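You operate a simulated robot arm through the tools that you are given. There is no shell and no other tool.

You run a simulated robot arm. Do the job below in one go: nothing can be reset, and whatever is moved stays where it is left.

Task
Oil the end of the drum's stub, fit the bearing, release the pallet.
Fine: use the brush and its oil dish, put the brush back, and release with the blue button. Set down upright: brush. A coat counts when it lies all over at full strength: go over it till it gets no stronger.

It is judged by the outcome, as a careful person would: the job done as asked, and still so three seconds after it is handed in. It fails if anything else is knocked over, pushed out of place, dropped, spilled or broken.

Robot
A 6-joint arm with a two-finger gripper, fixed in place. Base frame: the origin is on the floor under the middle of its stand, x ahead of it, y to its left, z up. Units: mm, degrees, N and s.
It reaches about 1298 mm from its shoulder. Its first joint turns from -149.0 to 149.0 degrees. Payload 1.57 kg.
The tool frame sits at the grasp point between the pads (the TCP): z along the fingers, y along the line on which they close. The tips reach 21 mm beyond it. The gripper opens to 70 mm; its body begins 50 mm behind the TCP.
Orientation is told as [roll, pitch, yaw] about the base's x, y, z axes, in that order, counted from this pose: with the fingers straight down and closing along the base's y, the tool's x points along the base's -x, its y along +y and its z along -z.

Tools
- The arm moves only by the tool servo_tool. Its argument "deltas" is a list of rows, each an object of numbers (a shift or turn left out is 0, a gripper value left out holds the last): "wx", "wy", "wz": the turn, a rotation vector about the base's x, y, z in degrees; "x", "y", "z": the shift along the base's x, y, z in mm; "claw": the opening, from 0 (shut) to 1 (fully open). In form: [{"wx": .., "wy": .., "wz": .., "x": .., "y": .., "z": .., "claw": ..}, ...]. A call has 1 to 20 rows; each row shifts and turns the commanded pose from where the row before left it. Rows are played at 5 a second. More than 50 mm and 8.6 degrees between two rows, or a gripper value outside its range, and nothing of the call is played. Where a pose cannot be reached the arm comes as near as it can. A force on the tool above 40 N (or 10 N above the force at the start of the call, whichever is more), or a blocked arm, ends the call early, and 0.2 s more pass. Each finger travels about 103.7 mm/s and halts on what it meets, pressing with about 25 N; the grip force reading is that of the motor and also rises with nothing between the fingers. The clock runs only during rows and for 0.2 s after the last one: add rows that do not move to give the fingers time. It gives the time, the measured TCP pose, the force on the tool (base axes), the opening and the grip force at its end, in the units of the frame above (readings bear some noise), with the torque about the TCP (base axes, N m) and any sound that the robot's microphone picked up.
- Cameras (640 x 400 px; columns grow to the right, rows downward): "scene" is fixed at [400.3, -649.7, 1714.4]; the picture's right is [0.63, -0.78, 0.00], its down [-0.73, -0.58, -0.36] and it looks along [0.28, 0.23, -0.93] (base axes); focal length 245 px, centre (320, 200). "wrist" rides on the gripper at [79, 4, -81] in the tool frame; the picture's right is [-0.05, 1.00, 0.00], its down [-0.67, -0.04, -0.74] and it looks along [-0.74, -0.04, 0.67] (tool axes); focal length 256 px, centre (320, 200). There is no depth. A picture from a camera that has moved, and an enlarged one, comes with that camera's place and axes in the base frame and with its lens.
- get_image(camera): a new picture of that camera. It takes no simulated time.
- raise_lower(by): slides the trunk up (or, below 0, down) by that many mm; the arm rides with it, the base frame stays. It gives what a move gives, with no picture.
- inspect(camera, box): a new picture of the part [left, top, right, bottom] of that camera's present view, enlarged. It takes no simulated time.
- hand_in(): hands the job in; it is judged then, once.

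Places have to be worked out from the pictures, the camera data and where the tool is seen. Open the gripper and draw the arm clear of the work before you hand the job in, unless the task says otherwise.

The tools are called after "Emit:" by a JSON object that holds its "method" and its "body". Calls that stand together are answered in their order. servo_tool: Moves the arm, as the interface text tells. Its arguments: {"type":"object","properties":{"deltas":{"type":"array","items":{"type":"object","properties":{"wx":{"type":"number"},"wy":{"type":"number"},"wz":{"type":"number"},"x":{"type":"number"},"y":{"type":"number"},"z":{"type":"number"},"claw":{"type":"number"}}}}},"required":["deltas"]} The other tools are called the same way: raise_lower (by) moves the trunk up or down; get_image (camera) takes a picture; inspect (camera, box) takes an enlarged picture of a part of a camera's view; hand_in () hands the job in.

At the start:

```text
time: 0.0
eef_pos: [643.2, -203.2, 1258.1]
orientation: [-0.1, 0.0, 0.0]
ft_force: [0.8, 0.8, 0.5]
ft_torque: [0.03, 0.0, 0.02]
finger_gap: 70.1
gripper_force: 0.0
trunk travel left (down, up): [-939.0, 31.0]
```

scene: 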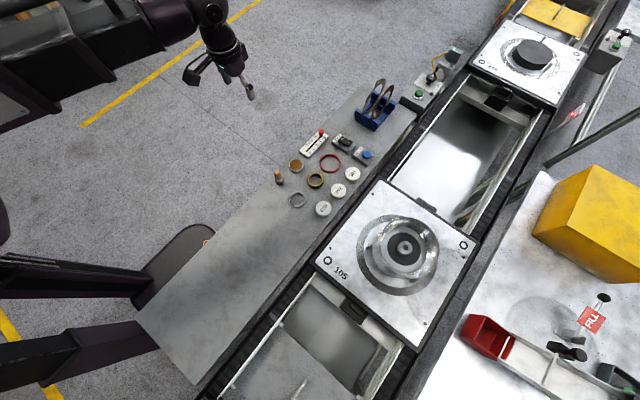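
wrist: 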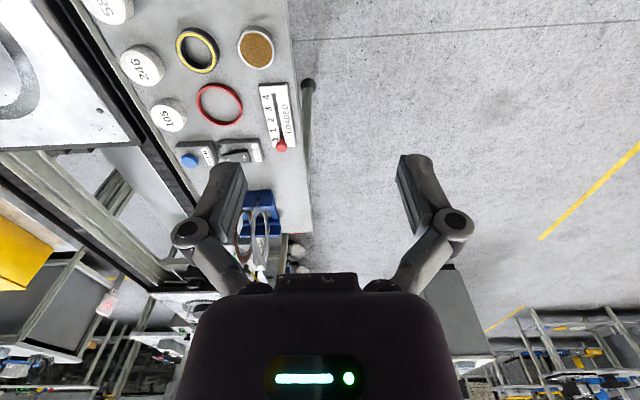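

I start by looking more closely at the bench and the pallet with enlarged scene pictures.

Emit:
{"method": "inspect", "body": {"camera": "scene", "box": [260, 110, 400, 225]}}

Emit:
{"method": "inspect", "body": {"camera": "scene", "box": [310, 170, 490, 300]}}

Emit:
{"method": "inspect", "body": {"camera": "scene", "box": [340, 40, 480, 150]}}

Emit:
{"method": "inspect", "body": {"camera": "wrist", "box": [80, 0, 320, 170]}}

Emit:
{"method": "inspect", "body": {"camera": "wrist", "box": [160, 130, 340, 300]}}

```text
3.48 times, centred on (330, 168) of scene
camera zoom: at [400.3, -649.7, 1714.4], right [0.63, -0.78, 0.0], down [-0.73, -0.58, -0.36], along [0.28, 0.23, -0.93], focal length 851 px, centre (285, 313)
```

zoom: 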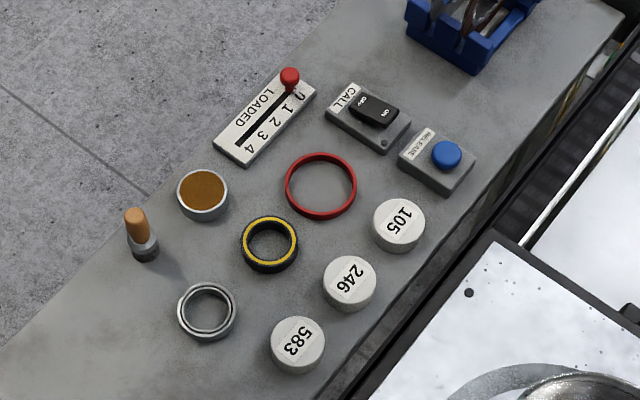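

```text
3.08 times, centred on (400, 235) of scene
camera zoom: at [400.3, -649.7, 1714.4], right [0.63, -0.78, 0.0], down [-0.73, -0.58, -0.36], along [0.28, 0.23, -0.93], focal length 753 px, centre (74, 92)
```

zoom: 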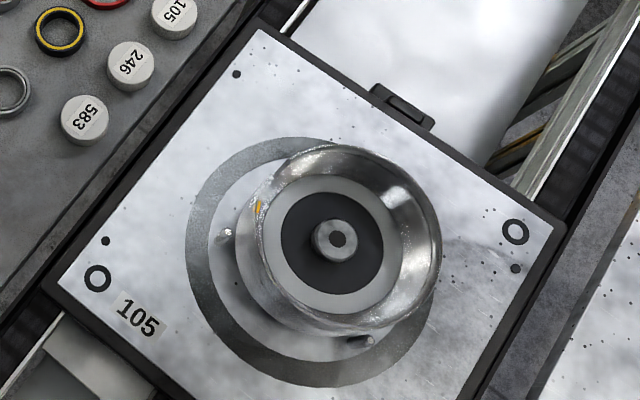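

```text
3.64 times, centred on (410, 95) of scene
camera zoom: at [400.3, -649.7, 1714.4], right [0.63, -0.78, 0.0], down [-0.73, -0.58, -0.36], along [0.28, 0.23, -0.93], focal length 890 px, centre (-7, 582)
```

zoom: 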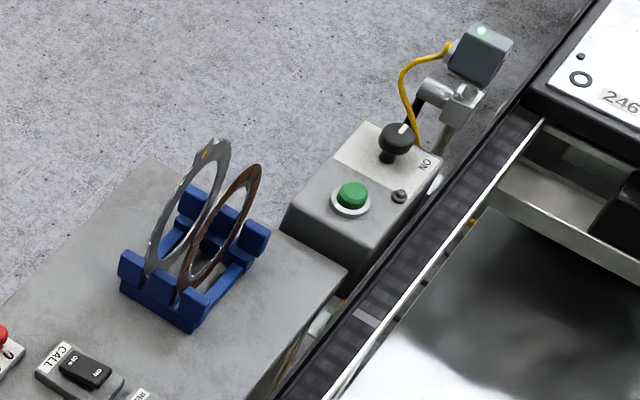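

```text
2.35 times, centred on (200, 85) of wrist
camera zoom: at [564.4, -197.5, 1339.8], right [0.05, 1.0, 0.0], down [0.67, -0.04, 0.74], along [0.74, -0.04, -0.67], focal length 602 px, centre (602, 471)
```

zoom: 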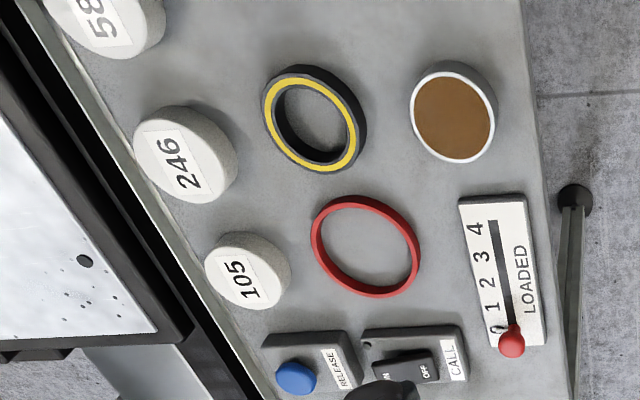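

```text
2.35 times, centred on (250, 215) of wrist
camera zoom: at [564.4, -197.5, 1339.8], right [0.05, 1.0, 0.0], down [0.67, -0.04, 0.74], along [0.74, -0.04, -0.67], focal length 602 px, centre (485, 165)
```

zoom: 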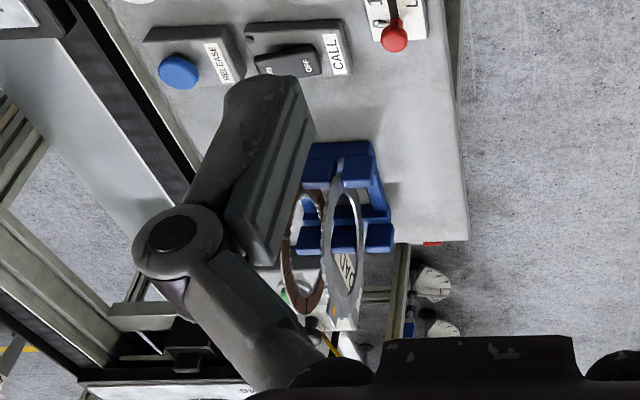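

The dish triangulates to about [693, -298, 913] and the blue button to about [881, -478, 936], so the bench top is near z 890. The grey ring (the bearing) is near [594, -387] and the brush near [612, -287]. I move back so the wrist camera can see these from close by.

Emit:
{"method": "servo_tool", "body": {"deltas": [{"x": -30, "y": -19, "z": -21}, {"x": -30, "y": -19, "z": -21}, {"x": -30, "y": -19, "z": -21}, {"x": -30, "y": -19, "z": -21}, {"x": -30, "y": -19, "z": -21}, {"x": -30, "y": -19, "z": -21}, {"x": -30, "y": -19, "z": -21}, {}]}}

Emit:
{"method": "get_image", "body": {"camera": "wrist"}}

```text
time: 1.8
eef_pos: [433.1, -335.2, 1257.9]
orientation: [-0.1, 0.0, 0.1]
ft_force: [0.0, -0.2, 0.0]
ft_torque: [-0.01, 0.0, 0.03]
finger_gap: 70.1
gripper_force: 0.0
out of reach, approached as far as the arm can: row 1, 2, 3, 4, 5, 6, 7
trunk travel left (down, up): [-939.0, 31.0]
```

```text
taken
camera wrist: at [353.9, -330.7, 1339.7], right [0.05, 1.0, 0.0], down [0.67, -0.04, 0.74], along [0.74, -0.04, -0.67], focal length 256 px, centre (320, 200)
```

wrist: 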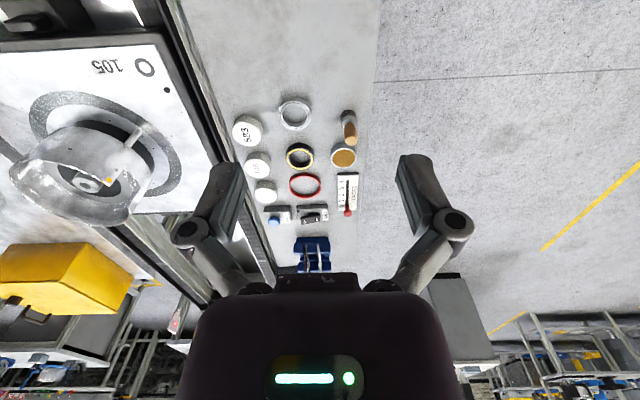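

The z part of the move was out of reach at this trunk height, so I lower the trunk by 150 mm in two steps, watching the scene for clearance.

Emit:
{"method": "raise_lower", "body": {"by": -150}}

Emit:
{"method": "get_image", "body": {"camera": "scene"}}

Emit:
{"method": "get_image", "body": {"camera": "wrist"}}

```text
time: 3.5
eef_pos: [433.2, -335.2, 1107.9]
orientation: [0.0, -0.1, 0.0]
ft_force: [0.1, -0.2, 0.0]
ft_torque: [0.0, -0.01, 0.01]
finger_gap: 70.0
gripper_force: 0.1
trunk travel left (down, up): [-789.0, 181.0]
```

```text
taken
```

scene: 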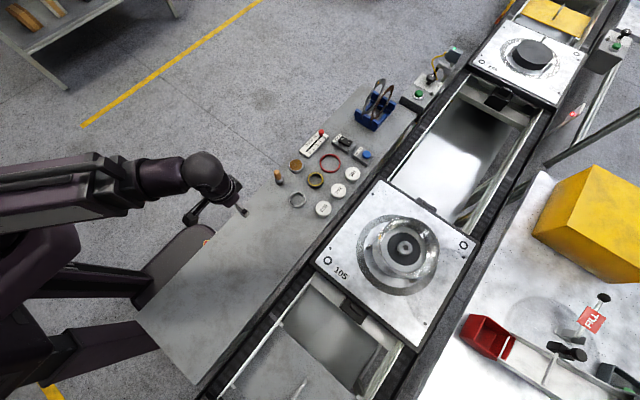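

```text
taken
camera wrist: at [353.5, -330.7, 1189.9], right [0.05, 1.0, 0.0], down [0.67, -0.04, 0.74], along [0.74, -0.04, -0.67], focal length 256 px, centre (320, 200)
```

wrist: 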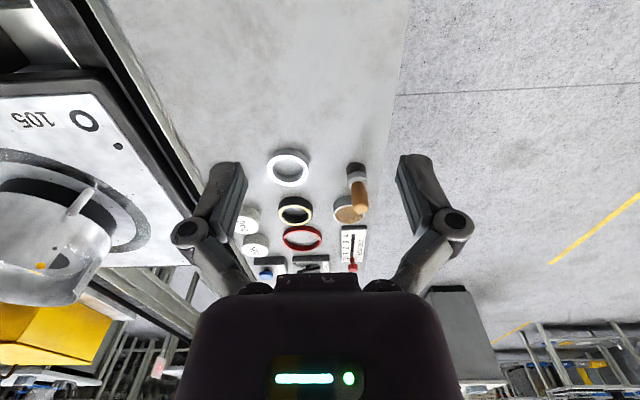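

The bench objects come into view; I enlarge the group to judge which ring is the bearing and how the brush stands, and look at the drum from this side.

Emit:
{"method": "inspect", "body": {"camera": "wrist", "box": [230, 140, 390, 280]}}

Emit:
{"method": "inspect", "body": {"camera": "wrist", "box": [0, 130, 200, 310]}}

Emit:
{"method": "inspect", "body": {"camera": "scene", "box": [370, 205, 450, 285]}}

Emit:
{"method": "inspect", "body": {"camera": "scene", "box": [265, 155, 345, 220]}}

Emit:
{"method": "inspect", "body": {"camera": "scene", "box": [460, 20, 600, 110]}}

```text
2.86 times, centred on (310, 210) of wrist
camera zoom: at [353.5, -330.7, 1189.9], right [0.05, 1.0, 0.0], down [0.67, -0.04, 0.74], along [0.74, -0.04, -0.67], focal length 731 px, centre (349, 171)
```

zoom: 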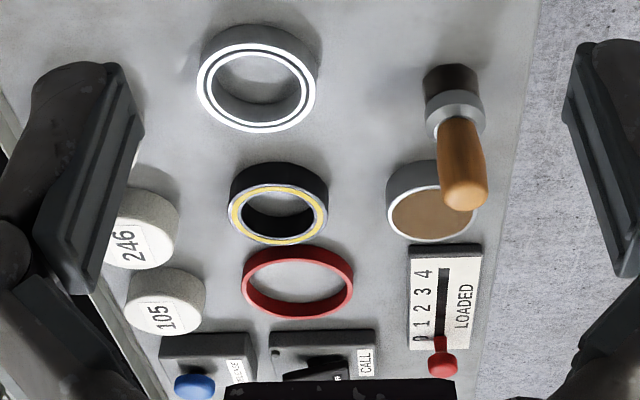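

```text
2.22 times, centred on (100, 220) of wrist
camera zoom: at [353.5, -330.7, 1189.9], right [0.05, 1.0, 0.0], down [0.67, -0.04, 0.74], along [0.74, -0.04, -0.67], focal length 569 px, centre (809, 156)
```

zoom: 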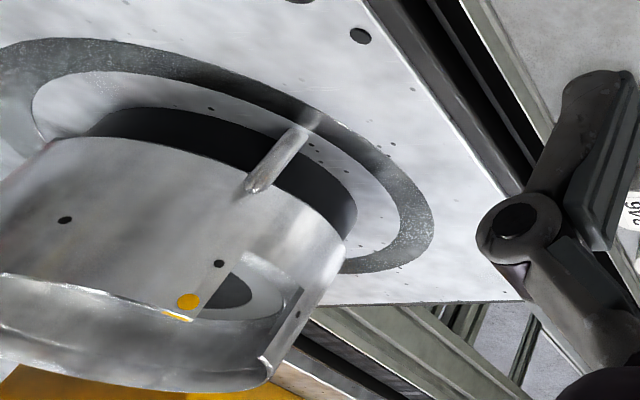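

```text
5.00 times, centred on (410, 245) of scene
camera zoom: at [400.3, -649.7, 1714.4], right [0.63, -0.78, 0.0], down [-0.73, -0.58, -0.36], along [0.28, 0.23, -0.93], focal length 1224 px, centre (-130, -25)
```

zoom: 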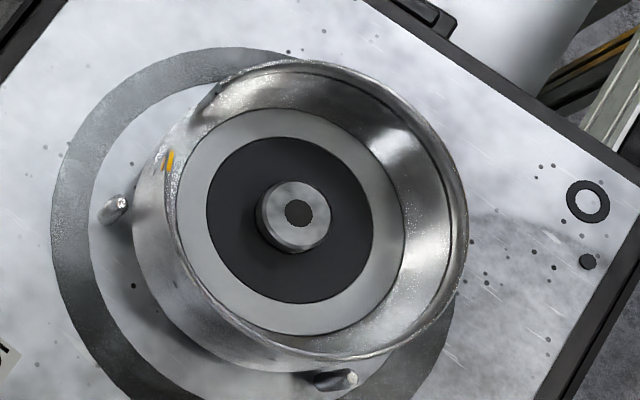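

```text
6.15 times, centred on (305, 188) of scene
camera zoom: at [400.3, -649.7, 1714.4], right [0.63, -0.78, 0.0], down [-0.73, -0.58, -0.36], along [0.28, 0.23, -0.93], focal length 1506 px, centre (412, 277)
```

zoom: 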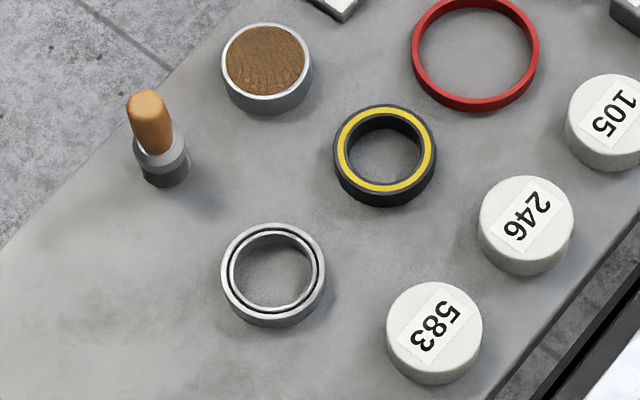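

```text
4.44 times, centred on (530, 65) of scene
camera zoom: at [400.3, -649.7, 1714.4], right [0.63, -0.78, 0.0], down [-0.73, -0.58, -0.36], along [0.28, 0.23, -0.93], focal length 1088 px, centre (-613, 800)
```

zoom: 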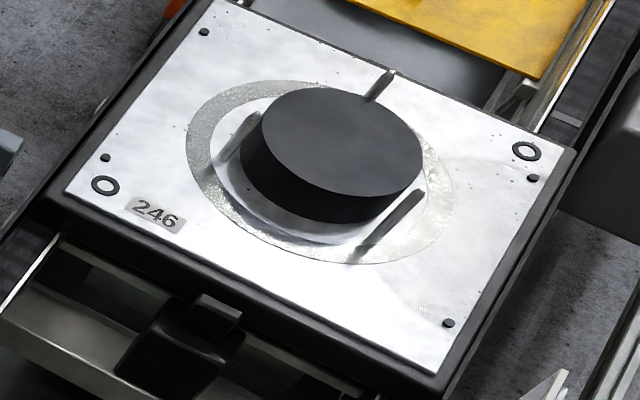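

The steel ring with two races at about [594, -387] is the bearing; the brush stands on its bristles. I test whether the arm can move down on its own here.

Emit:
{"method": "servo_tool", "body": {"deltas": [{"z": -20}, {}]}}

```text
time: 4.2
eef_pos: [431.5, -334.2, 1108.0]
orientation: [0.0, 0.0, -0.1]
ft_force: [0.3, -0.1, -0.6]
ft_torque: [0.03, -0.01, 0.01]
finger_gap: 69.9
gripper_force: 0.0
out of reach, approached as far as the arm can: row 1
trunk travel left (down, up): [-789.0, 181.0]
```

Down is blocked; I check whether up works and how the arm behaves when further out.

Emit:
{"method": "servo_tool", "body": {"deltas": [{"z": 30}, {}]}}

Emit:
{"method": "servo_tool", "body": {"deltas": [{"x": 30, "y": -20}, {"x": 30, "y": -20}, {"x": 30, "y": -10}, {"z": -20}, {"z": -20}, {}]}}

```text
time: 4.8
eef_pos: [432.2, -335.1, 1107.7]
orientation: [-0.1, 0.0, 0.1]
ft_force: [-0.1, 0.0, -0.1]
ft_torque: [-0.04, 0.04, -0.01]
finger_gap: 70.2
gripper_force: 0.0
out of reach, approached as far as the arm can: row 1
trunk travel left (down, up): [-789.0, 181.0]
```

```text
time: 6.2
eef_pos: [524.9, -386.8, 1108.1]
orientation: [0.1, 0.0, 0.0]
ft_force: [0.8, 1.4, 0.4]
ft_torque: [-0.02, 0.02, -0.06]
finger_gap: 70.1
gripper_force: 0.0
out of reach, approached as far as the arm can: row 4, 5
trunk travel left (down, up): [-789.0, 181.0]
```

The arm itself seems unable to change height (only the trunk does). I test yaw and tilt separately in small steps.

Emit:
{"method": "servo_tool", "body": {"deltas": [{"wz": 8}, {}]}}

Emit:
{"method": "servo_tool", "body": {"deltas": [{"wz": -8}, {"wy": 5}, {}]}}

Emit:
{"method": "servo_tool", "body": {"deltas": [{"wy": -5}, {"wx": 5}, {}]}}

Emit:
{"method": "servo_tool", "body": {"deltas": [{"wx": -5}, {}]}}

```text
time: 6.8
eef_pos: [524.6, -388.4, 1107.5]
orientation: [0.1, 0.1, 8.1]
ft_force: [-0.4, -0.4, 0.6]
ft_torque: [0.01, -0.02, -0.01]
finger_gap: 69.6
gripper_force: 0.1
trunk travel left (down, up): [-789.0, 181.0]
```

```text
time: 7.5
eef_pos: [524.5, -386.3, 1108.9]
orientation: [0.0, 5.0, -0.1]
ft_force: [0.4, 0.6, 0.0]
ft_torque: [0.03, 0.0, 0.03]
finger_gap: 70.0
gripper_force: 0.1
trunk travel left (down, up): [-789.0, 181.0]
```

```text
time: 8.3
eef_pos: [525.0, -385.5, 1108.8]
orientation: [5.0, 0.1, 0.0]
ft_force: [0.5, 0.0, 0.5]
ft_torque: [0.0, 0.02, 0.03]
finger_gap: 70.0
gripper_force: 0.1
trunk travel left (down, up): [-789.0, 181.0]
```

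```text
time: 8.9
eef_pos: [524.1, -386.3, 1107.0]
orientation: [0.0, 0.0, 0.1]
ft_force: [-0.1, 0.0, 0.3]
ft_torque: [-0.02, 0.04, -0.02]
finger_gap: 69.8
gripper_force: 0.1
trunk travel left (down, up): [-789.0, 181.0]
```

Turns and x/y moves work and height is by the trunk only, like a SCARA. I look at the bench from here with the wrist camera to measure the bearing, brush and dish.

Emit:
{"method": "get_image", "body": {"camera": "wrist"}}

Emit:
{"method": "inspect", "body": {"camera": "wrist", "box": [230, 20, 430, 180]}}

```text
taken
camera wrist: at [444.6, -381.8, 1189.8], right [0.05, 1.0, 0.0], down [0.67, -0.04, 0.74], along [0.74, -0.04, -0.67], focal length 256 px, centre (320, 200)
```

wrist: 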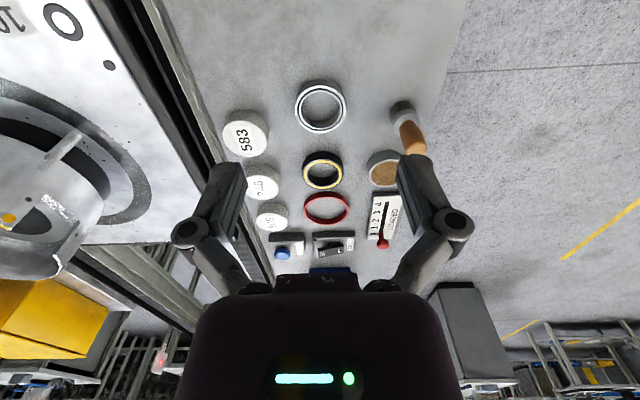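

```text
2.50 times, centred on (330, 100) of wrist
camera zoom: at [444.6, -381.8, 1189.8], right [0.05, 1.0, 0.0], down [0.67, -0.04, 0.74], along [0.74, -0.04, -0.67], focal length 640 px, centre (295, 450)
```

zoom: 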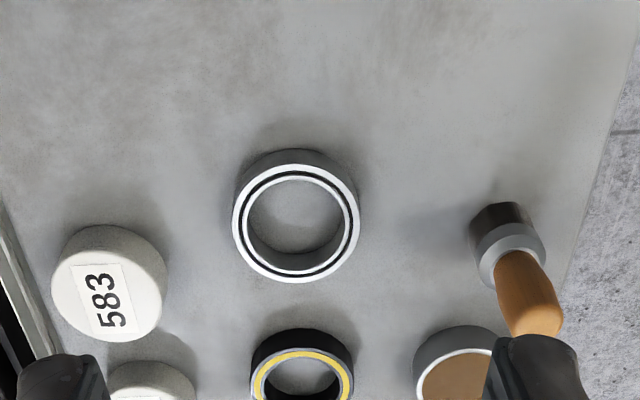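

Bearing top centre works out to about [594, -389], OD about 60, bore about 44. Next I raise the trunk by 60 for safety and go behind the drum to see its stub and depth.

Emit:
{"method": "raise_lower", "body": {"by": 60}}

Emit:
{"method": "servo_tool", "body": {"deltas": [{"x": -11, "y": -42}, {"x": -11, "y": -42}, {"x": -11, "y": -42}, {"x": -11, "y": -42}, {"x": -11, "y": -42}, {"x": -11, "y": -42}, {"x": -11, "y": -42}, {"x": -11, "y": -42}, {"x": -2, "y": -39}, {}]}}

Emit:
{"method": "get_image", "body": {"camera": "wrist"}}

Emit:
{"method": "get_image", "body": {"camera": "scene"}}

```text
time: 9.9
eef_pos: [523.1, -386.3, 1168.3]
orientation: [0.0, 0.0, 0.0]
ft_force: [-0.2, -0.5, 0.3]
ft_torque: [0.01, -0.01, 0.02]
finger_gap: 69.8
gripper_force: 0.0
trunk travel left (down, up): [-849.0, 121.0]
```

```text
time: 12.2
eef_pos: [436.7, -763.2, 1168.3]
orientation: [0.0, 0.1, 0.1]
ft_force: [-0.1, 0.2, -0.8]
ft_torque: [-0.03, -0.02, 0.02]
finger_gap: 70.2
gripper_force: 0.0
trunk travel left (down, up): [-849.0, 121.0]
```

```text
taken
camera wrist: at [356.2, -757.8, 1250.1], right [0.05, 1.0, 0.0], down [0.67, -0.04, 0.75], along [0.74, -0.04, -0.67], focal length 256 px, centre (320, 200)
```

wrist: 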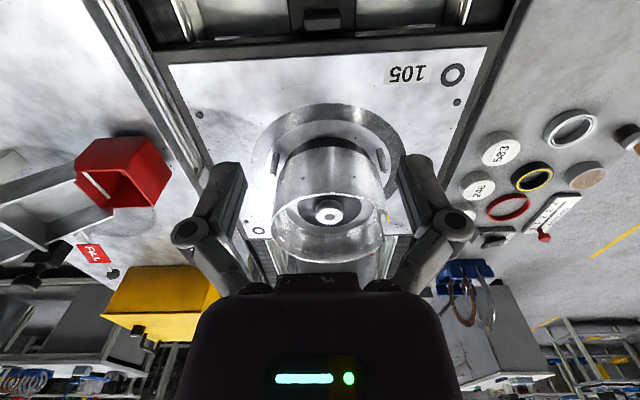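

```text
taken
```

scene: 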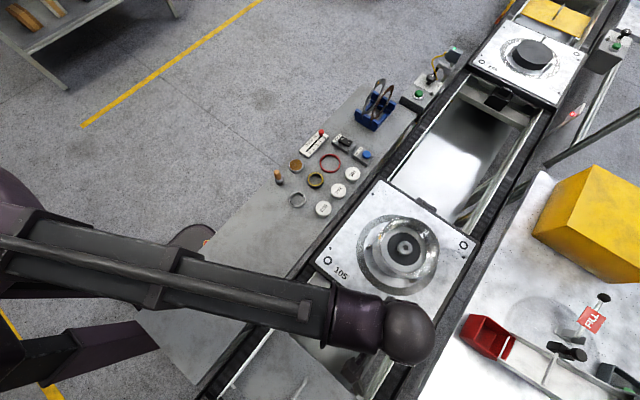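

Emit:
{"method": "inspect", "body": {"camera": "wrist", "box": [240, 100, 420, 280]}}

Emit:
{"method": "inspect", "body": {"camera": "wrist", "box": [285, 180, 375, 250]}}

```text
2.22 times, centred on (330, 190) of wrist
camera zoom: at [356.2, -757.8, 1250.1], right [0.05, 1.0, 0.0], down [0.67, -0.04, 0.75], along [0.74, -0.04, -0.67], focal length 569 px, centre (298, 222)
```

zoom: 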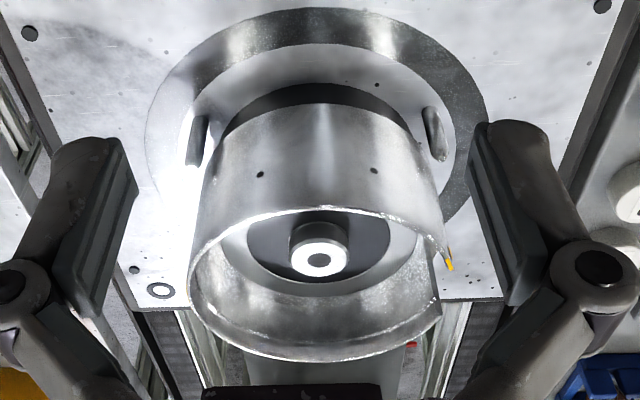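

```text
5.71 times, centred on (330, 215) of wrist
camera zoom: at [356.2, -757.8, 1250.1], right [0.05, 1.0, 0.0], down [0.67, -0.04, 0.75], along [0.74, -0.04, -0.67], focal length 1463 px, centre (263, 114)
```

zoom: 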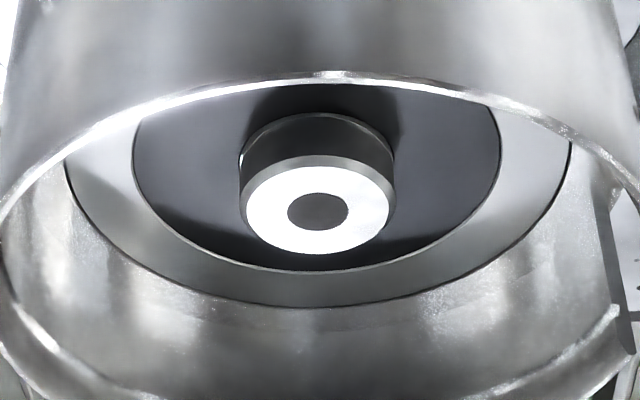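

The stub end sits about 35 mm below the drum rim (rim near z 1044, stub near [652, -759, 1010], about 40 mm across). I go back to the brush, stopping about 100 mm short of it for a close look.

Emit:
{"method": "servo_tool", "body": {"deltas": [{"x": 7, "y": 47.2}, {"x": 7, "y": 47.2}, {"x": 7, "y": 47.2}, {"x": 7, "y": 47.2}, {"x": 7, "y": 47.2}, {"x": 7, "y": 47.2}, {"x": 7, "y": 47.2}, {"x": 7, "y": 47.2}, {"x": 7, "y": 47.2}, {"x": 7, "y": 47.2}, {}]}}

Emit:
{"method": "raise_lower", "body": {"by": -118}}

Emit:
{"method": "get_image", "body": {"camera": "wrist"}}

Emit:
{"method": "inspect", "body": {"camera": "wrist", "box": [240, 110, 420, 260]}}

```text
time: 14.6
eef_pos: [505.7, -287.0, 1167.8]
orientation: [0.0, -0.1, 0.0]
ft_force: [0.3, 0.5, 1.1]
ft_torque: [-0.01, -0.01, -0.01]
finger_gap: 70.1
gripper_force: 0.0
trunk travel left (down, up): [-849.0, 121.0]
```

```text
time: 16.0
eef_pos: [506.5, -287.4, 1050.3]
orientation: [0.0, 0.0, 0.0]
ft_force: [0.1, -0.6, 0.7]
ft_torque: [0.02, 0.03, 0.03]
finger_gap: 70.1
gripper_force: 0.1
trunk travel left (down, up): [-731.0, 239.0]
```

```text
taken
camera wrist: at [426.1, -282.5, 1131.9], right [0.05, 1.0, 0.0], down [0.67, -0.04, 0.74], along [0.74, -0.04, -0.67], focal length 256 px, centre (320, 200)
```

wrist: 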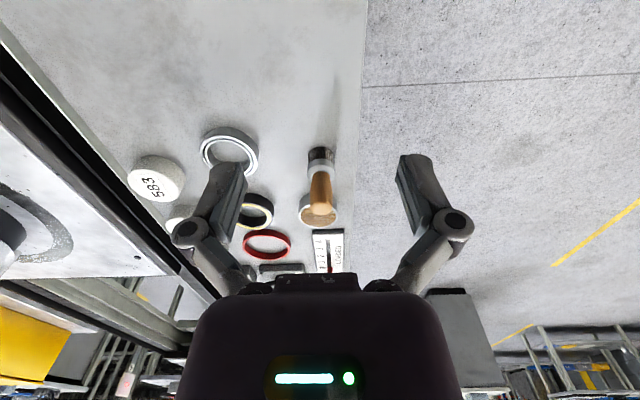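

```text
2.67 times, centred on (330, 185) of wrist
camera zoom: at [426.1, -282.5, 1131.9], right [0.05, 1.0, 0.0], down [0.67, -0.04, 0.74], along [0.74, -0.04, -0.67], focal length 683 px, centre (293, 240)
```

zoom: 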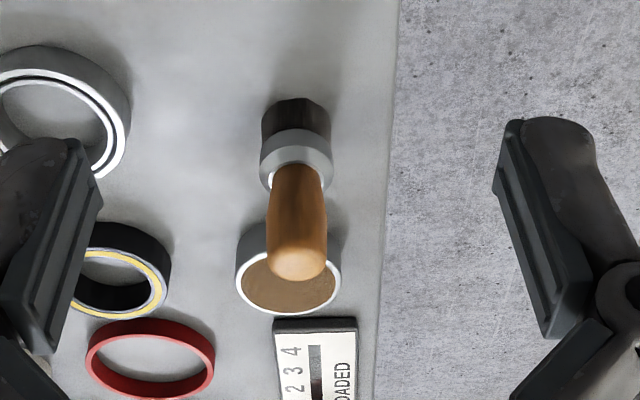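

The brush top sits near z 974 at about [609, -291], with the handle about 18 mm thick and free from about z 934 up. I move above it at the present height and check alignment between the fingers.

Emit:
{"method": "servo_tool", "body": {"deltas": [{"x": 34, "y": -1.2}, {"x": 34, "y": -1.2}, {"x": 34, "y": -1.2}, {}, {}]}}

Emit:
{"method": "get_image", "body": {"camera": "wrist"}}

Emit:
{"method": "inspect", "body": {"camera": "scene", "box": [220, 130, 340, 230]}}

```text
time: 17.2
eef_pos: [606.3, -290.5, 1049.0]
orientation: [-0.1, 0.0, 0.0]
ft_force: [-0.3, 0.1, 0.3]
ft_torque: [0.01, 0.01, 0.02]
finger_gap: 70.2
gripper_force: 0.1
trunk travel left (down, up): [-731.0, 239.0]
```

```text
taken
camera wrist: at [527.7, -285.0, 1131.8], right [0.05, 1.0, 0.0], down [0.67, -0.04, 0.74], along [0.74, -0.04, -0.67], focal length 256 px, centre (320, 200)
```

wrist: 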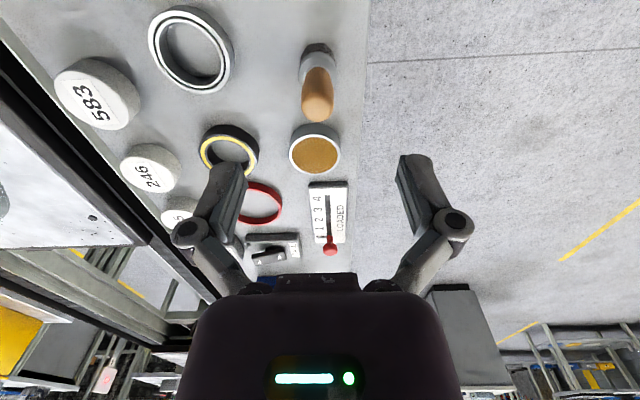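

```text
4.00 times, centred on (280, 180) of scene
camera zoom: at [400.3, -649.7, 1714.4], right [0.63, -0.78, 0.0], down [-0.73, -0.58, -0.36], along [0.28, 0.23, -0.93], focal length 979 px, centre (480, 280)
```

zoom: 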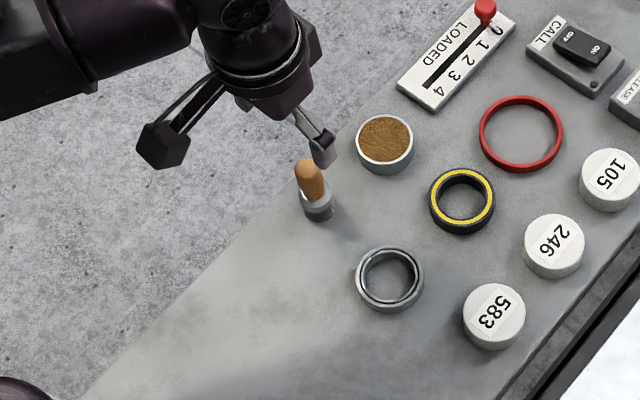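

The handle is well centred between the fingers in y. I lower the trunk 50 mm so the tips come level with the handle top and check the x alignment.

Emit:
{"method": "raise_lower", "body": {"by": -50}}

Emit:
{"method": "get_image", "body": {"camera": "wrist"}}

Emit:
{"method": "inspect", "body": {"camera": "wrist", "box": [220, 60, 420, 220]}}

```text
time: 18.1
eef_pos: [607.7, -289.8, 999.1]
orientation: [0.0, 0.0, 0.0]
ft_force: [-0.7, -0.1, 0.4]
ft_torque: [0.04, 0.01, -0.04]
finger_gap: 70.1
gripper_force: 0.1
trunk travel left (down, up): [-681.0, 289.0]
```

```text
taken
camera wrist: at [527.5, -285.0, 1081.9], right [0.05, 1.0, 0.0], down [0.67, -0.04, 0.74], along [0.74, -0.04, -0.67], focal length 256 px, centre (320, 200)
```

wrist: 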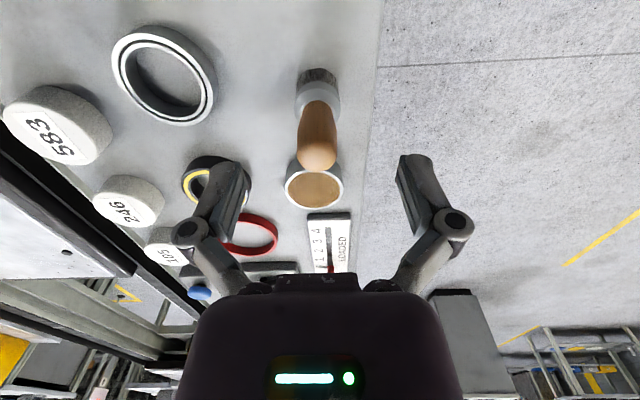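

```text
2.50 times, centred on (320, 140) of wrist
camera zoom: at [527.5, -285.0, 1081.9], right [0.05, 1.0, 0.0], down [0.67, -0.04, 0.74], along [0.74, -0.04, -0.67], focal length 640 px, centre (320, 350)
```

zoom: 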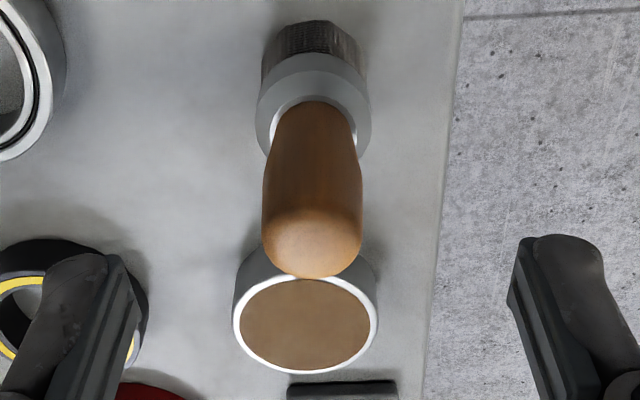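

The handle is centred in y; x needs checking at the level of the pads. I lower 30 mm more (palm stays about 35 mm above the handle top) and look again.

Emit:
{"method": "raise_lower", "body": {"by": -30}}

Emit:
{"method": "inspect", "body": {"camera": "wrist", "box": [200, 60, 440, 260]}}

Emit:
{"method": "inspect", "body": {"camera": "scene", "box": [220, 130, 340, 230]}}

```text
time: 18.9
eef_pos: [606.9, -289.1, 969.5]
orientation: [0.0, 0.0, 0.1]
ft_force: [0.5, -0.2, -0.6]
ft_torque: [-0.02, 0.0, 0.0]
finger_gap: 69.7
gripper_force: 0.1
trunk travel left (down, up): [-651.0, 319.0]
```

```text
2.00 times, centred on (320, 160) of wrist
camera zoom: at [527.5, -285.0, 1051.8], right [0.05, 1.0, 0.0], down [0.67, -0.04, 0.74], along [0.74, -0.04, -0.67], focal length 512 px, centre (320, 280)
```

zoom: 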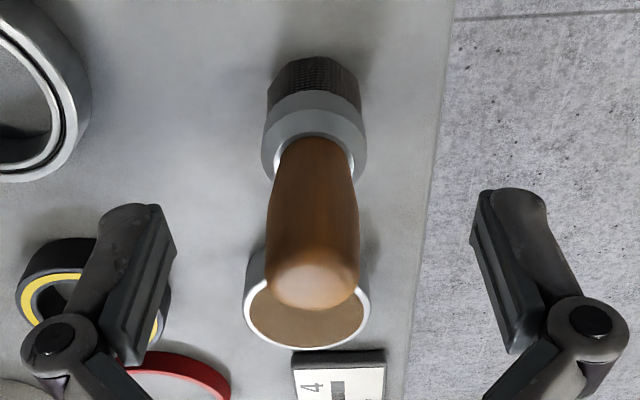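

```text
4.00 times, centred on (280, 180) of scene
camera zoom: at [400.3, -649.7, 1714.4], right [0.63, -0.78, 0.0], down [-0.73, -0.58, -0.36], along [0.28, 0.23, -0.93], focal length 979 px, centre (480, 280)
```

zoom: 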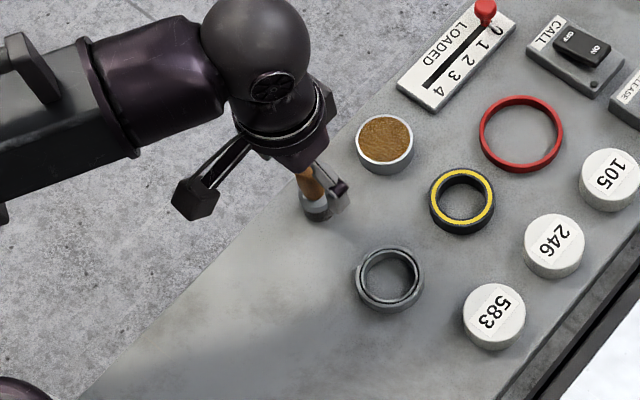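

From the vertical baseline, the brush axis is at about x 609.5, y -291.3, with the handle between z 938 and 982 and the bench top at about z 900. I shift by +2.5, -2 mm and lower 5 mm before closing.

Emit:
{"method": "servo_tool", "body": {"deltas": [{"x": 2.5, "y": -2}, {}]}}

Emit:
{"method": "raise_lower", "body": {"by": -5}}

Emit:
{"method": "servo_tool", "body": {"deltas": [{"claw": 0.5}, {"claw": 0.38}, {"claw": 0.2}, {"claw": 0.0}, {}, {}]}}

Emit:
{"method": "inspect", "body": {"camera": "wrist", "box": [200, 60, 440, 260]}}

```text
time: 19.5
eef_pos: [609.5, -292.3, 969.9]
orientation: [0.0, 0.0, 0.0]
ft_force: [0.2, 0.0, -0.7]
ft_torque: [0.03, -0.01, 0.0]
finger_gap: 69.9
gripper_force: 0.1
trunk travel left (down, up): [-651.0, 319.0]
```

```text
time: 20.0
eef_pos: [609.6, -292.2, 965.3]
orientation: [0.0, 0.0, 0.0]
ft_force: [-0.1, -0.4, 0.3]
ft_torque: [0.02, 0.01, 0.04]
finger_gap: 70.2
gripper_force: 0.0
trunk travel left (down, up): [-646.0, 324.0]
```

```text
time: 21.4
eef_pos: [609.4, -292.8, 965.6]
orientation: [0.0, 0.0, 0.0]
ft_force: [0.2, 0.6, 2.5]
ft_torque: [0.01, -0.03, 0.04]
finger_gap: 21.2
gripper_force: 24.7
trunk travel left (down, up): [-646.0, 324.0]
```

```text
2.00 times, centred on (320, 160) of wrist
camera zoom: at [530.0, -287.1, 1046.9], right [0.05, 1.0, 0.0], down [0.67, -0.04, 0.75], along [0.74, -0.04, -0.67], focal length 512 px, centre (320, 280)
```

zoom: 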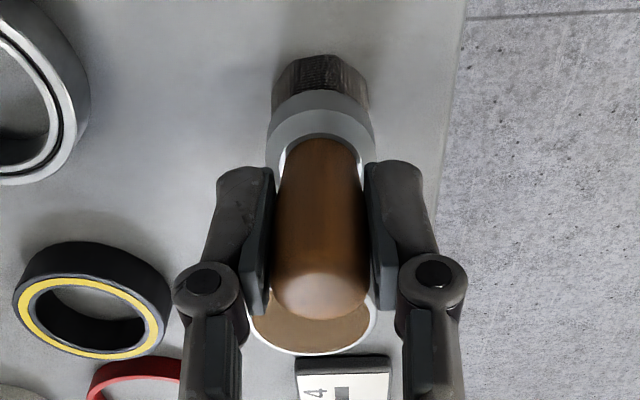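

The grip is firm at a 21 mm gap, with the bristle tips about 65 mm below the TCP. I lift the brush 60 mm and move over the dish at about [694.5, -298].

Emit:
{"method": "raise_lower", "body": {"by": 60}}

Emit:
{"method": "servo_tool", "body": {"deltas": [{"x": 28, "y": -1.9}, {"x": 28, "y": -1.9}, {"x": 29, "y": -1.9}, {}, {}]}}

Emit:
{"method": "get_image", "body": {"camera": "wrist"}}

Emit:
{"method": "inspect", "body": {"camera": "wrist", "box": [220, 40, 420, 200]}}

Emit:
{"method": "inspect", "body": {"camera": "scene", "box": [240, 110, 360, 210]}}

```text
time: 22.4
eef_pos: [609.2, -291.9, 1024.8]
orientation: [0.0, -0.1, 0.1]
ft_force: [0.4, -0.5, -2.0]
ft_torque: [0.03, 0.03, 0.03]
finger_gap: 21.1
gripper_force: 24.8
trunk travel left (down, up): [-706.0, 264.0]
```

```text
time: 23.6
eef_pos: [695.2, -298.5, 1025.5]
orientation: [0.0, -0.1, 0.0]
ft_force: [-0.2, 0.5, -0.5]
ft_torque: [-0.02, 0.01, -0.01]
finger_gap: 21.4
gripper_force: 25.2
trunk travel left (down, up): [-706.0, 264.0]
```

```text
taken
camera wrist: at [615.7, -293.7, 1106.7], right [0.05, 1.0, 0.0], down [0.67, -0.04, 0.74], along [0.74, -0.04, -0.67], focal length 256 px, centre (320, 200)
```

wrist: 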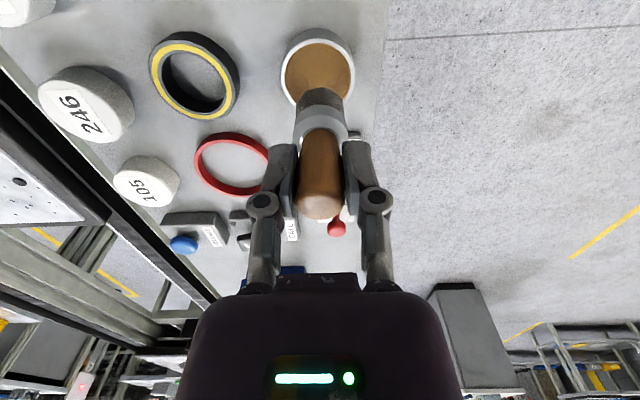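

```text
2.50 times, centred on (320, 120) of wrist
camera zoom: at [615.7, -293.7, 1106.7], right [0.05, 1.0, 0.0], down [0.67, -0.04, 0.74], along [0.74, -0.04, -0.67], focal length 640 px, centre (320, 400)
```

zoom: 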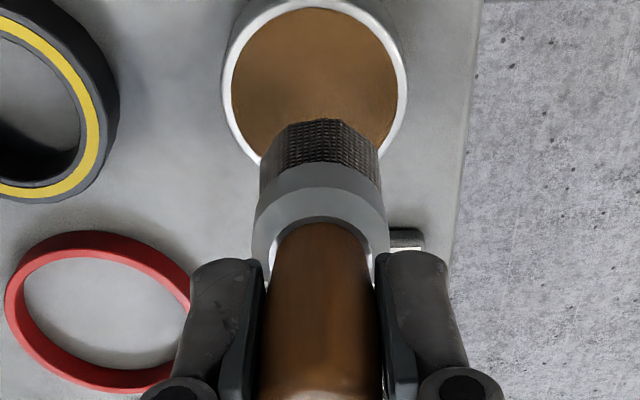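

```text
4.00 times, centred on (300, 160) of scene
camera zoom: at [400.3, -649.7, 1714.4], right [0.63, -0.78, 0.0], down [-0.73, -0.58, -0.36], along [0.28, 0.23, -0.93], focal length 979 px, centre (400, 360)
```

zoom: 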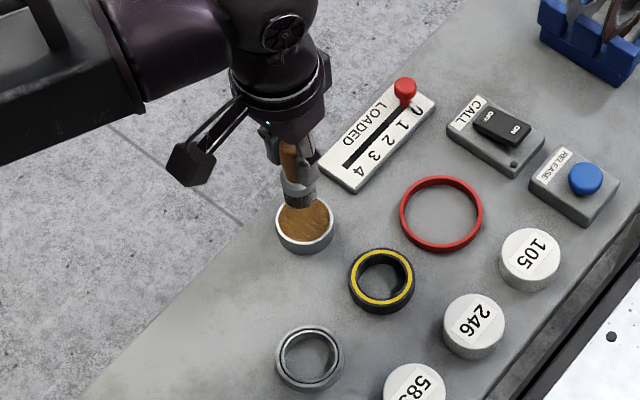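

The brush is centred over the oil within about 1 mm and hangs straight. I lower it 45 mm to just about the oil surface and look.

Emit:
{"method": "raise_lower", "body": {"by": -45}}

Emit:
{"method": "inspect", "body": {"camera": "wrist", "box": [220, 40, 420, 200]}}

Emit:
{"method": "inspect", "body": {"camera": "scene", "box": [260, 140, 340, 200]}}

```text
time: 24.5
eef_pos: [694.0, -298.0, 980.4]
orientation: [0.0, 0.1, 0.0]
ft_force: [1.8, -0.8, 15.3]
ft_torque: [-0.03, 0.03, 0.01]
finger_gap: 21.3
gripper_force: 24.7
trunk travel left (down, up): [-661.0, 309.0]
```

```text
2.50 times, centred on (320, 120) of wrist
camera zoom: at [614.6, -293.4, 1062.8], right [0.05, 1.0, 0.0], down [0.67, -0.04, 0.75], along [0.74, -0.04, -0.67], focal length 640 px, centre (320, 400)
```

zoom: 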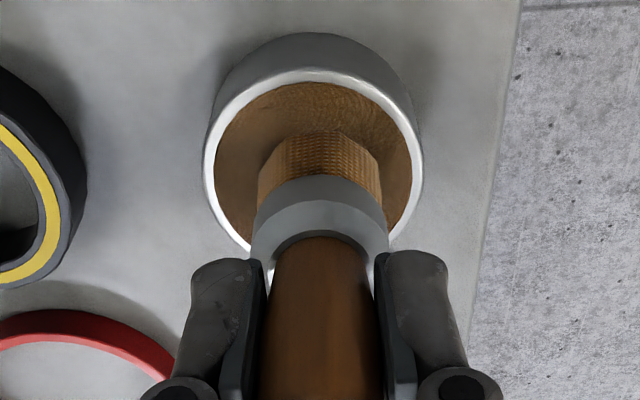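

```text
6.67 times, centred on (300, 170) of scene
camera zoom: at [400.3, -649.7, 1714.4], right [0.63, -0.78, 0.0], down [-0.73, -0.58, -0.36], along [0.28, 0.23, -0.93], focal length 1632 px, centre (453, 400)
```

zoom: 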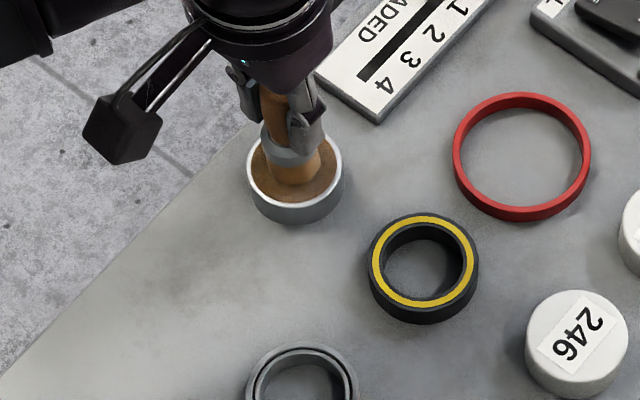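

The bristles turned amber, so the brush is loaded, with 15 N of contact. I lift straight away and check the brush and dish.

Emit:
{"method": "raise_lower", "body": {"by": 60}}

Emit:
{"method": "inspect", "body": {"camera": "wrist", "box": [220, 20, 420, 220]}}

Emit:
{"method": "inspect", "body": {"camera": "scene", "box": [260, 120, 340, 200]}}

```text
time: 25.5
eef_pos: [695.1, -298.2, 1040.1]
orientation: [0.0, 0.1, -0.1]
ft_force: [0.9, -0.1, -1.7]
ft_torque: [0.0, 0.02, 0.04]
finger_gap: 21.2
gripper_force: 25.5
trunk travel left (down, up): [-721.0, 249.0]
```

```text
2.00 times, centred on (320, 120) of wrist
camera zoom: at [615.7, -293.8, 1121.7], right [0.05, 1.0, 0.0], down [0.67, -0.04, 0.74], along [0.74, -0.04, -0.67], focal length 512 px, centre (320, 360)
```

zoom: 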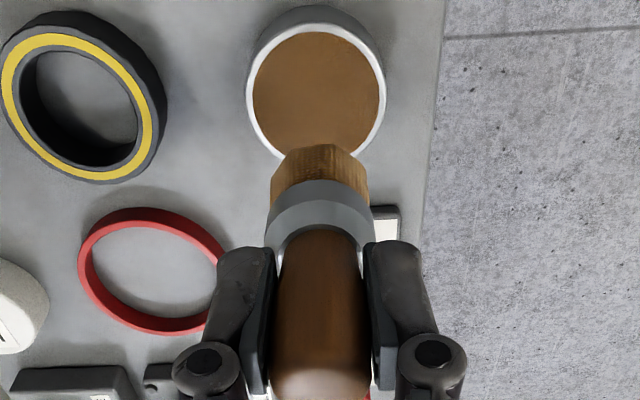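

```text
5.00 times, centred on (300, 160) of scene
camera zoom: at [400.3, -649.7, 1714.4], right [0.63, -0.78, 0.0], down [-0.73, -0.58, -0.36], along [0.28, 0.23, -0.93], focal length 1224 px, centre (420, 400)
```

zoom: 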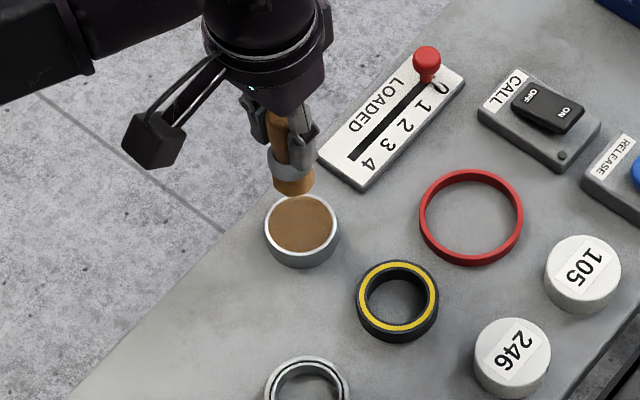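

The brush is loaded and the dish is undisturbed. I raise 100 mm to clear the drum rim, then go to a viewing spot beside the drum to measure the stub more exactly.

Emit:
{"method": "raise_lower", "body": {"by": 100}}

Emit:
{"method": "servo_tool", "body": {"deltas": [{"x": -20, "y": -44}, {"x": -20, "y": -44}, {"x": -20, "y": -44}, {"x": -20, "y": -44}, {"x": -20, "y": -44}, {"x": -20, "y": -44}, {"x": -20, "y": -44}, {"x": -15, "y": -44}, {}, {}]}}

Emit:
{"method": "get_image", "body": {"camera": "wrist"}}

Emit:
{"method": "inspect", "body": {"camera": "wrist", "box": [130, 90, 290, 230]}}

```text
time: 26.9
eef_pos: [694.3, -298.8, 1139.5]
orientation: [0.1, 0.1, 0.0]
ft_force: [-0.4, 0.2, -0.8]
ft_torque: [0.06, 0.01, -0.06]
finger_gap: 21.1
gripper_force: 25.3
trunk travel left (down, up): [-821.0, 149.0]
```

```text
time: 29.1
eef_pos: [539.2, -649.3, 1139.4]
orientation: [0.0, 0.1, 0.0]
ft_force: [0.6, -0.2, -0.4]
ft_torque: [0.0, 0.03, 0.02]
finger_gap: 20.9
gripper_force: 24.9
trunk travel left (down, up): [-821.0, 149.0]
```

```text
taken
camera wrist: at [460.0, -644.1, 1221.6], right [0.05, 1.0, 0.0], down [0.67, -0.04, 0.74], along [0.74, -0.04, -0.67], focal length 256 px, centre (320, 200)
```

wrist: 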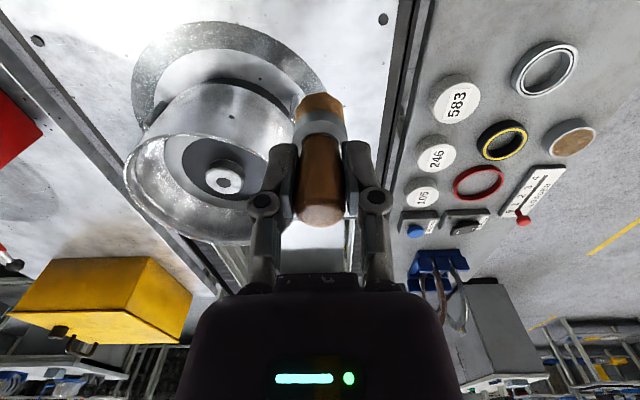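

```text
2.86 times, centred on (210, 160) of wrist
camera zoom: at [460.0, -644.1, 1221.6], right [0.05, 1.0, 0.0], down [0.67, -0.04, 0.74], along [0.74, -0.04, -0.67], focal length 731 px, centre (634, 314)
```

zoom: 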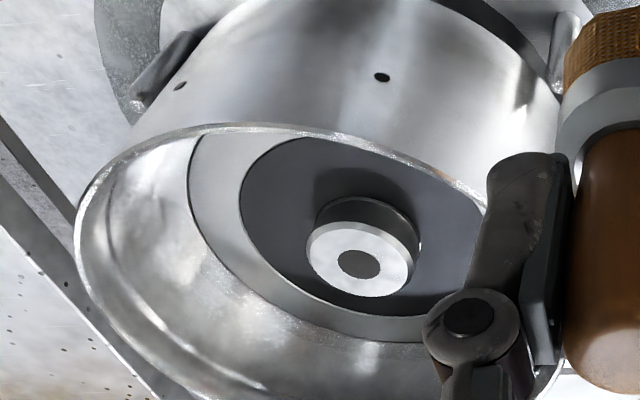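

Triangulation from two wrist views puts the stub end at about [649, -759.6, 1019.5], 27 mm below the rim. I move the brush over it at the present height (bristles about 28 mm above the rim).

Emit:
{"method": "servo_tool", "body": {"deltas": [{"x": 27.5, "y": -27.6}, {"x": 27.5, "y": -27.6}, {"x": 27.4, "y": -27.5}, {"x": 27.4, "y": -27.5}, {}, {}]}}

Emit:
{"method": "get_image", "body": {"camera": "wrist"}}

Emit:
{"method": "inspect", "body": {"camera": "scene", "box": [350, 190, 450, 290]}}

```text
time: 30.4
eef_pos: [651.3, -761.0, 1139.1]
orientation: [0.0, 0.0, 0.0]
ft_force: [0.2, -0.2, -0.9]
ft_torque: [0.01, 0.0, 0.01]
finger_gap: 21.3
gripper_force: 25.3
trunk travel left (down, up): [-821.0, 149.0]
```

```text
taken
camera wrist: at [571.6, -756.3, 1221.5], right [0.05, 1.0, 0.0], down [0.67, -0.04, 0.74], along [0.74, -0.04, -0.67], focal length 256 px, centre (320, 200)
```

wrist: 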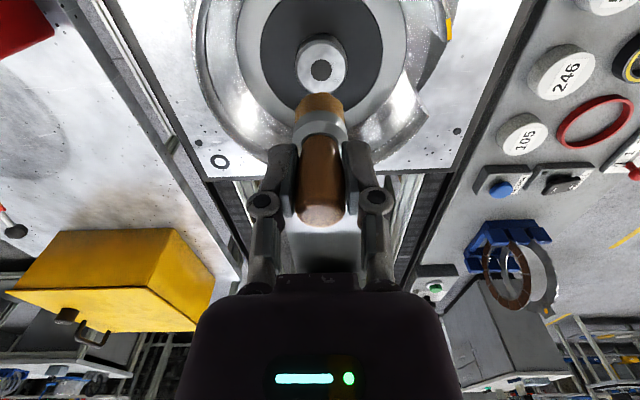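

```text
4.00 times, centred on (400, 240) of scene
camera zoom: at [400.3, -649.7, 1714.4], right [0.63, -0.78, 0.0], down [-0.73, -0.58, -0.36], along [0.28, 0.23, -0.93], focal length 979 px, centre (0, 40)
```

zoom: 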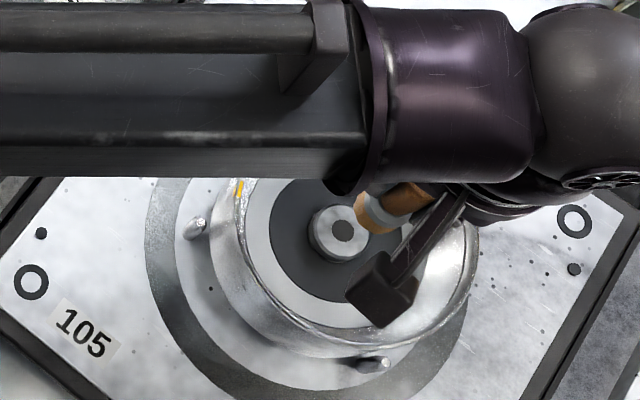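

The stub centre reads about [648.5, -759.4] from here, so the brush is about 2 mm off; I correct it and lower 45 mm to just above the stub end.

Emit:
{"method": "servo_tool", "body": {"deltas": [{"x": -2, "y": 0.8}, {}]}}

Emit:
{"method": "raise_lower", "body": {"by": -45}}

Emit:
{"method": "inspect", "body": {"camera": "wrist", "box": [220, 40, 420, 200]}}

```text
time: 31.1
eef_pos: [648.2, -760.1, 1140.3]
orientation: [0.0, 0.0, 0.0]
ft_force: [0.6, 0.2, -1.1]
ft_torque: [0.02, -0.01, -0.03]
finger_gap: 21.2
gripper_force: 24.3
trunk travel left (down, up): [-821.0, 149.0]
```

```text
time: 31.9
eef_pos: [649.1, -760.8, 1095.0]
orientation: [0.1, 0.0, 0.1]
ft_force: [0.6, -0.4, -1.3]
ft_torque: [-0.02, -0.01, 0.01]
finger_gap: 21.1
gripper_force: 25.2
trunk travel left (down, up): [-776.0, 194.0]
```

```text
2.50 times, centred on (320, 120) of wrist
camera zoom: at [569.0, -755.2, 1176.8], right [0.05, 1.0, 0.0], down [0.67, -0.04, 0.74], along [0.74, -0.04, -0.67], focal length 640 px, centre (320, 400)
```

zoom: 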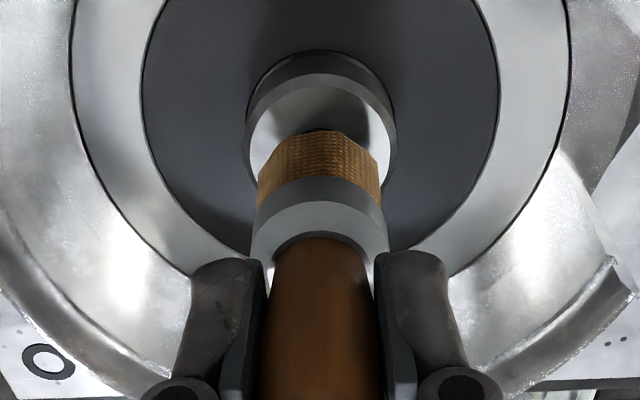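

The brush is centred over the stub with about 10 mm of gap left. I lower 7 mm, then creep until contact shows in the force.

Emit:
{"method": "raise_lower", "body": {"by": -7}}

Emit:
{"method": "inspect", "body": {"camera": "wrist", "box": [260, 60, 380, 160]}}

```text
time: 32.5
eef_pos: [648.4, -761.4, 1086.5]
orientation: [-0.1, -0.1, -0.1]
ft_force: [0.5, -0.6, -0.5]
ft_torque: [0.02, -0.02, -0.02]
finger_gap: 21.4
gripper_force: 24.5
trunk travel left (down, up): [-769.0, 201.0]
```

```text
4.00 times, centred on (320, 110) of wrist
camera zoom: at [569.0, -755.2, 1169.8], right [0.05, 1.0, 0.0], down [0.67, -0.04, 0.74], along [0.74, -0.04, -0.67], focal length 1024 px, centre (320, 560)
```

zoom: 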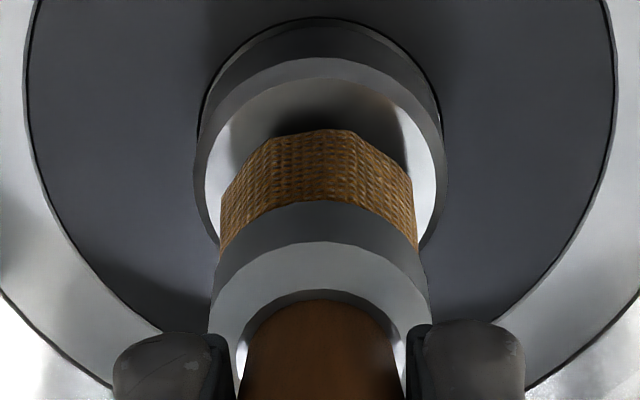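

No contact yet, gap of a couple of millimetres by the look of it. I lower 2 mm more.

Emit:
{"method": "raise_lower", "body": {"by": -2}}

Emit:
{"method": "inspect", "body": {"camera": "wrist", "box": [260, 60, 380, 160]}}

```text
time: 33.0
eef_pos: [649.4, -759.7, 1086.9]
orientation: [0.0, 0.0, 0.0]
ft_force: [-0.6, -0.1, 0.1]
ft_torque: [0.0, -0.01, 0.03]
finger_gap: 21.1
gripper_force: 24.8
trunk travel left (down, up): [-767.0, 203.0]
```

```text
4.00 times, centred on (320, 110) of wrist
camera zoom: at [569.1, -755.3, 1167.7], right [0.05, 1.0, 0.0], down [0.67, -0.04, 0.74], along [0.74, -0.04, -0.67], focal length 1024 px, centre (320, 560)
```

zoom: 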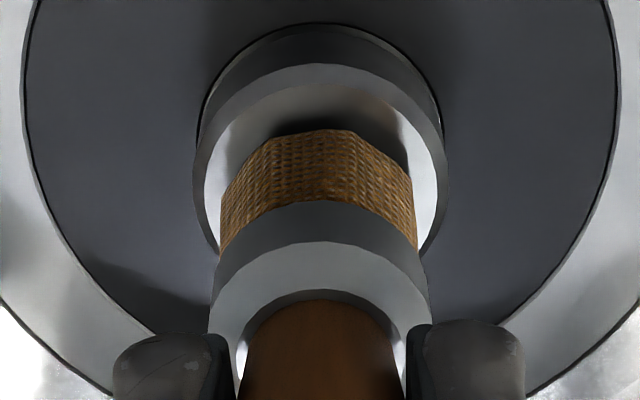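

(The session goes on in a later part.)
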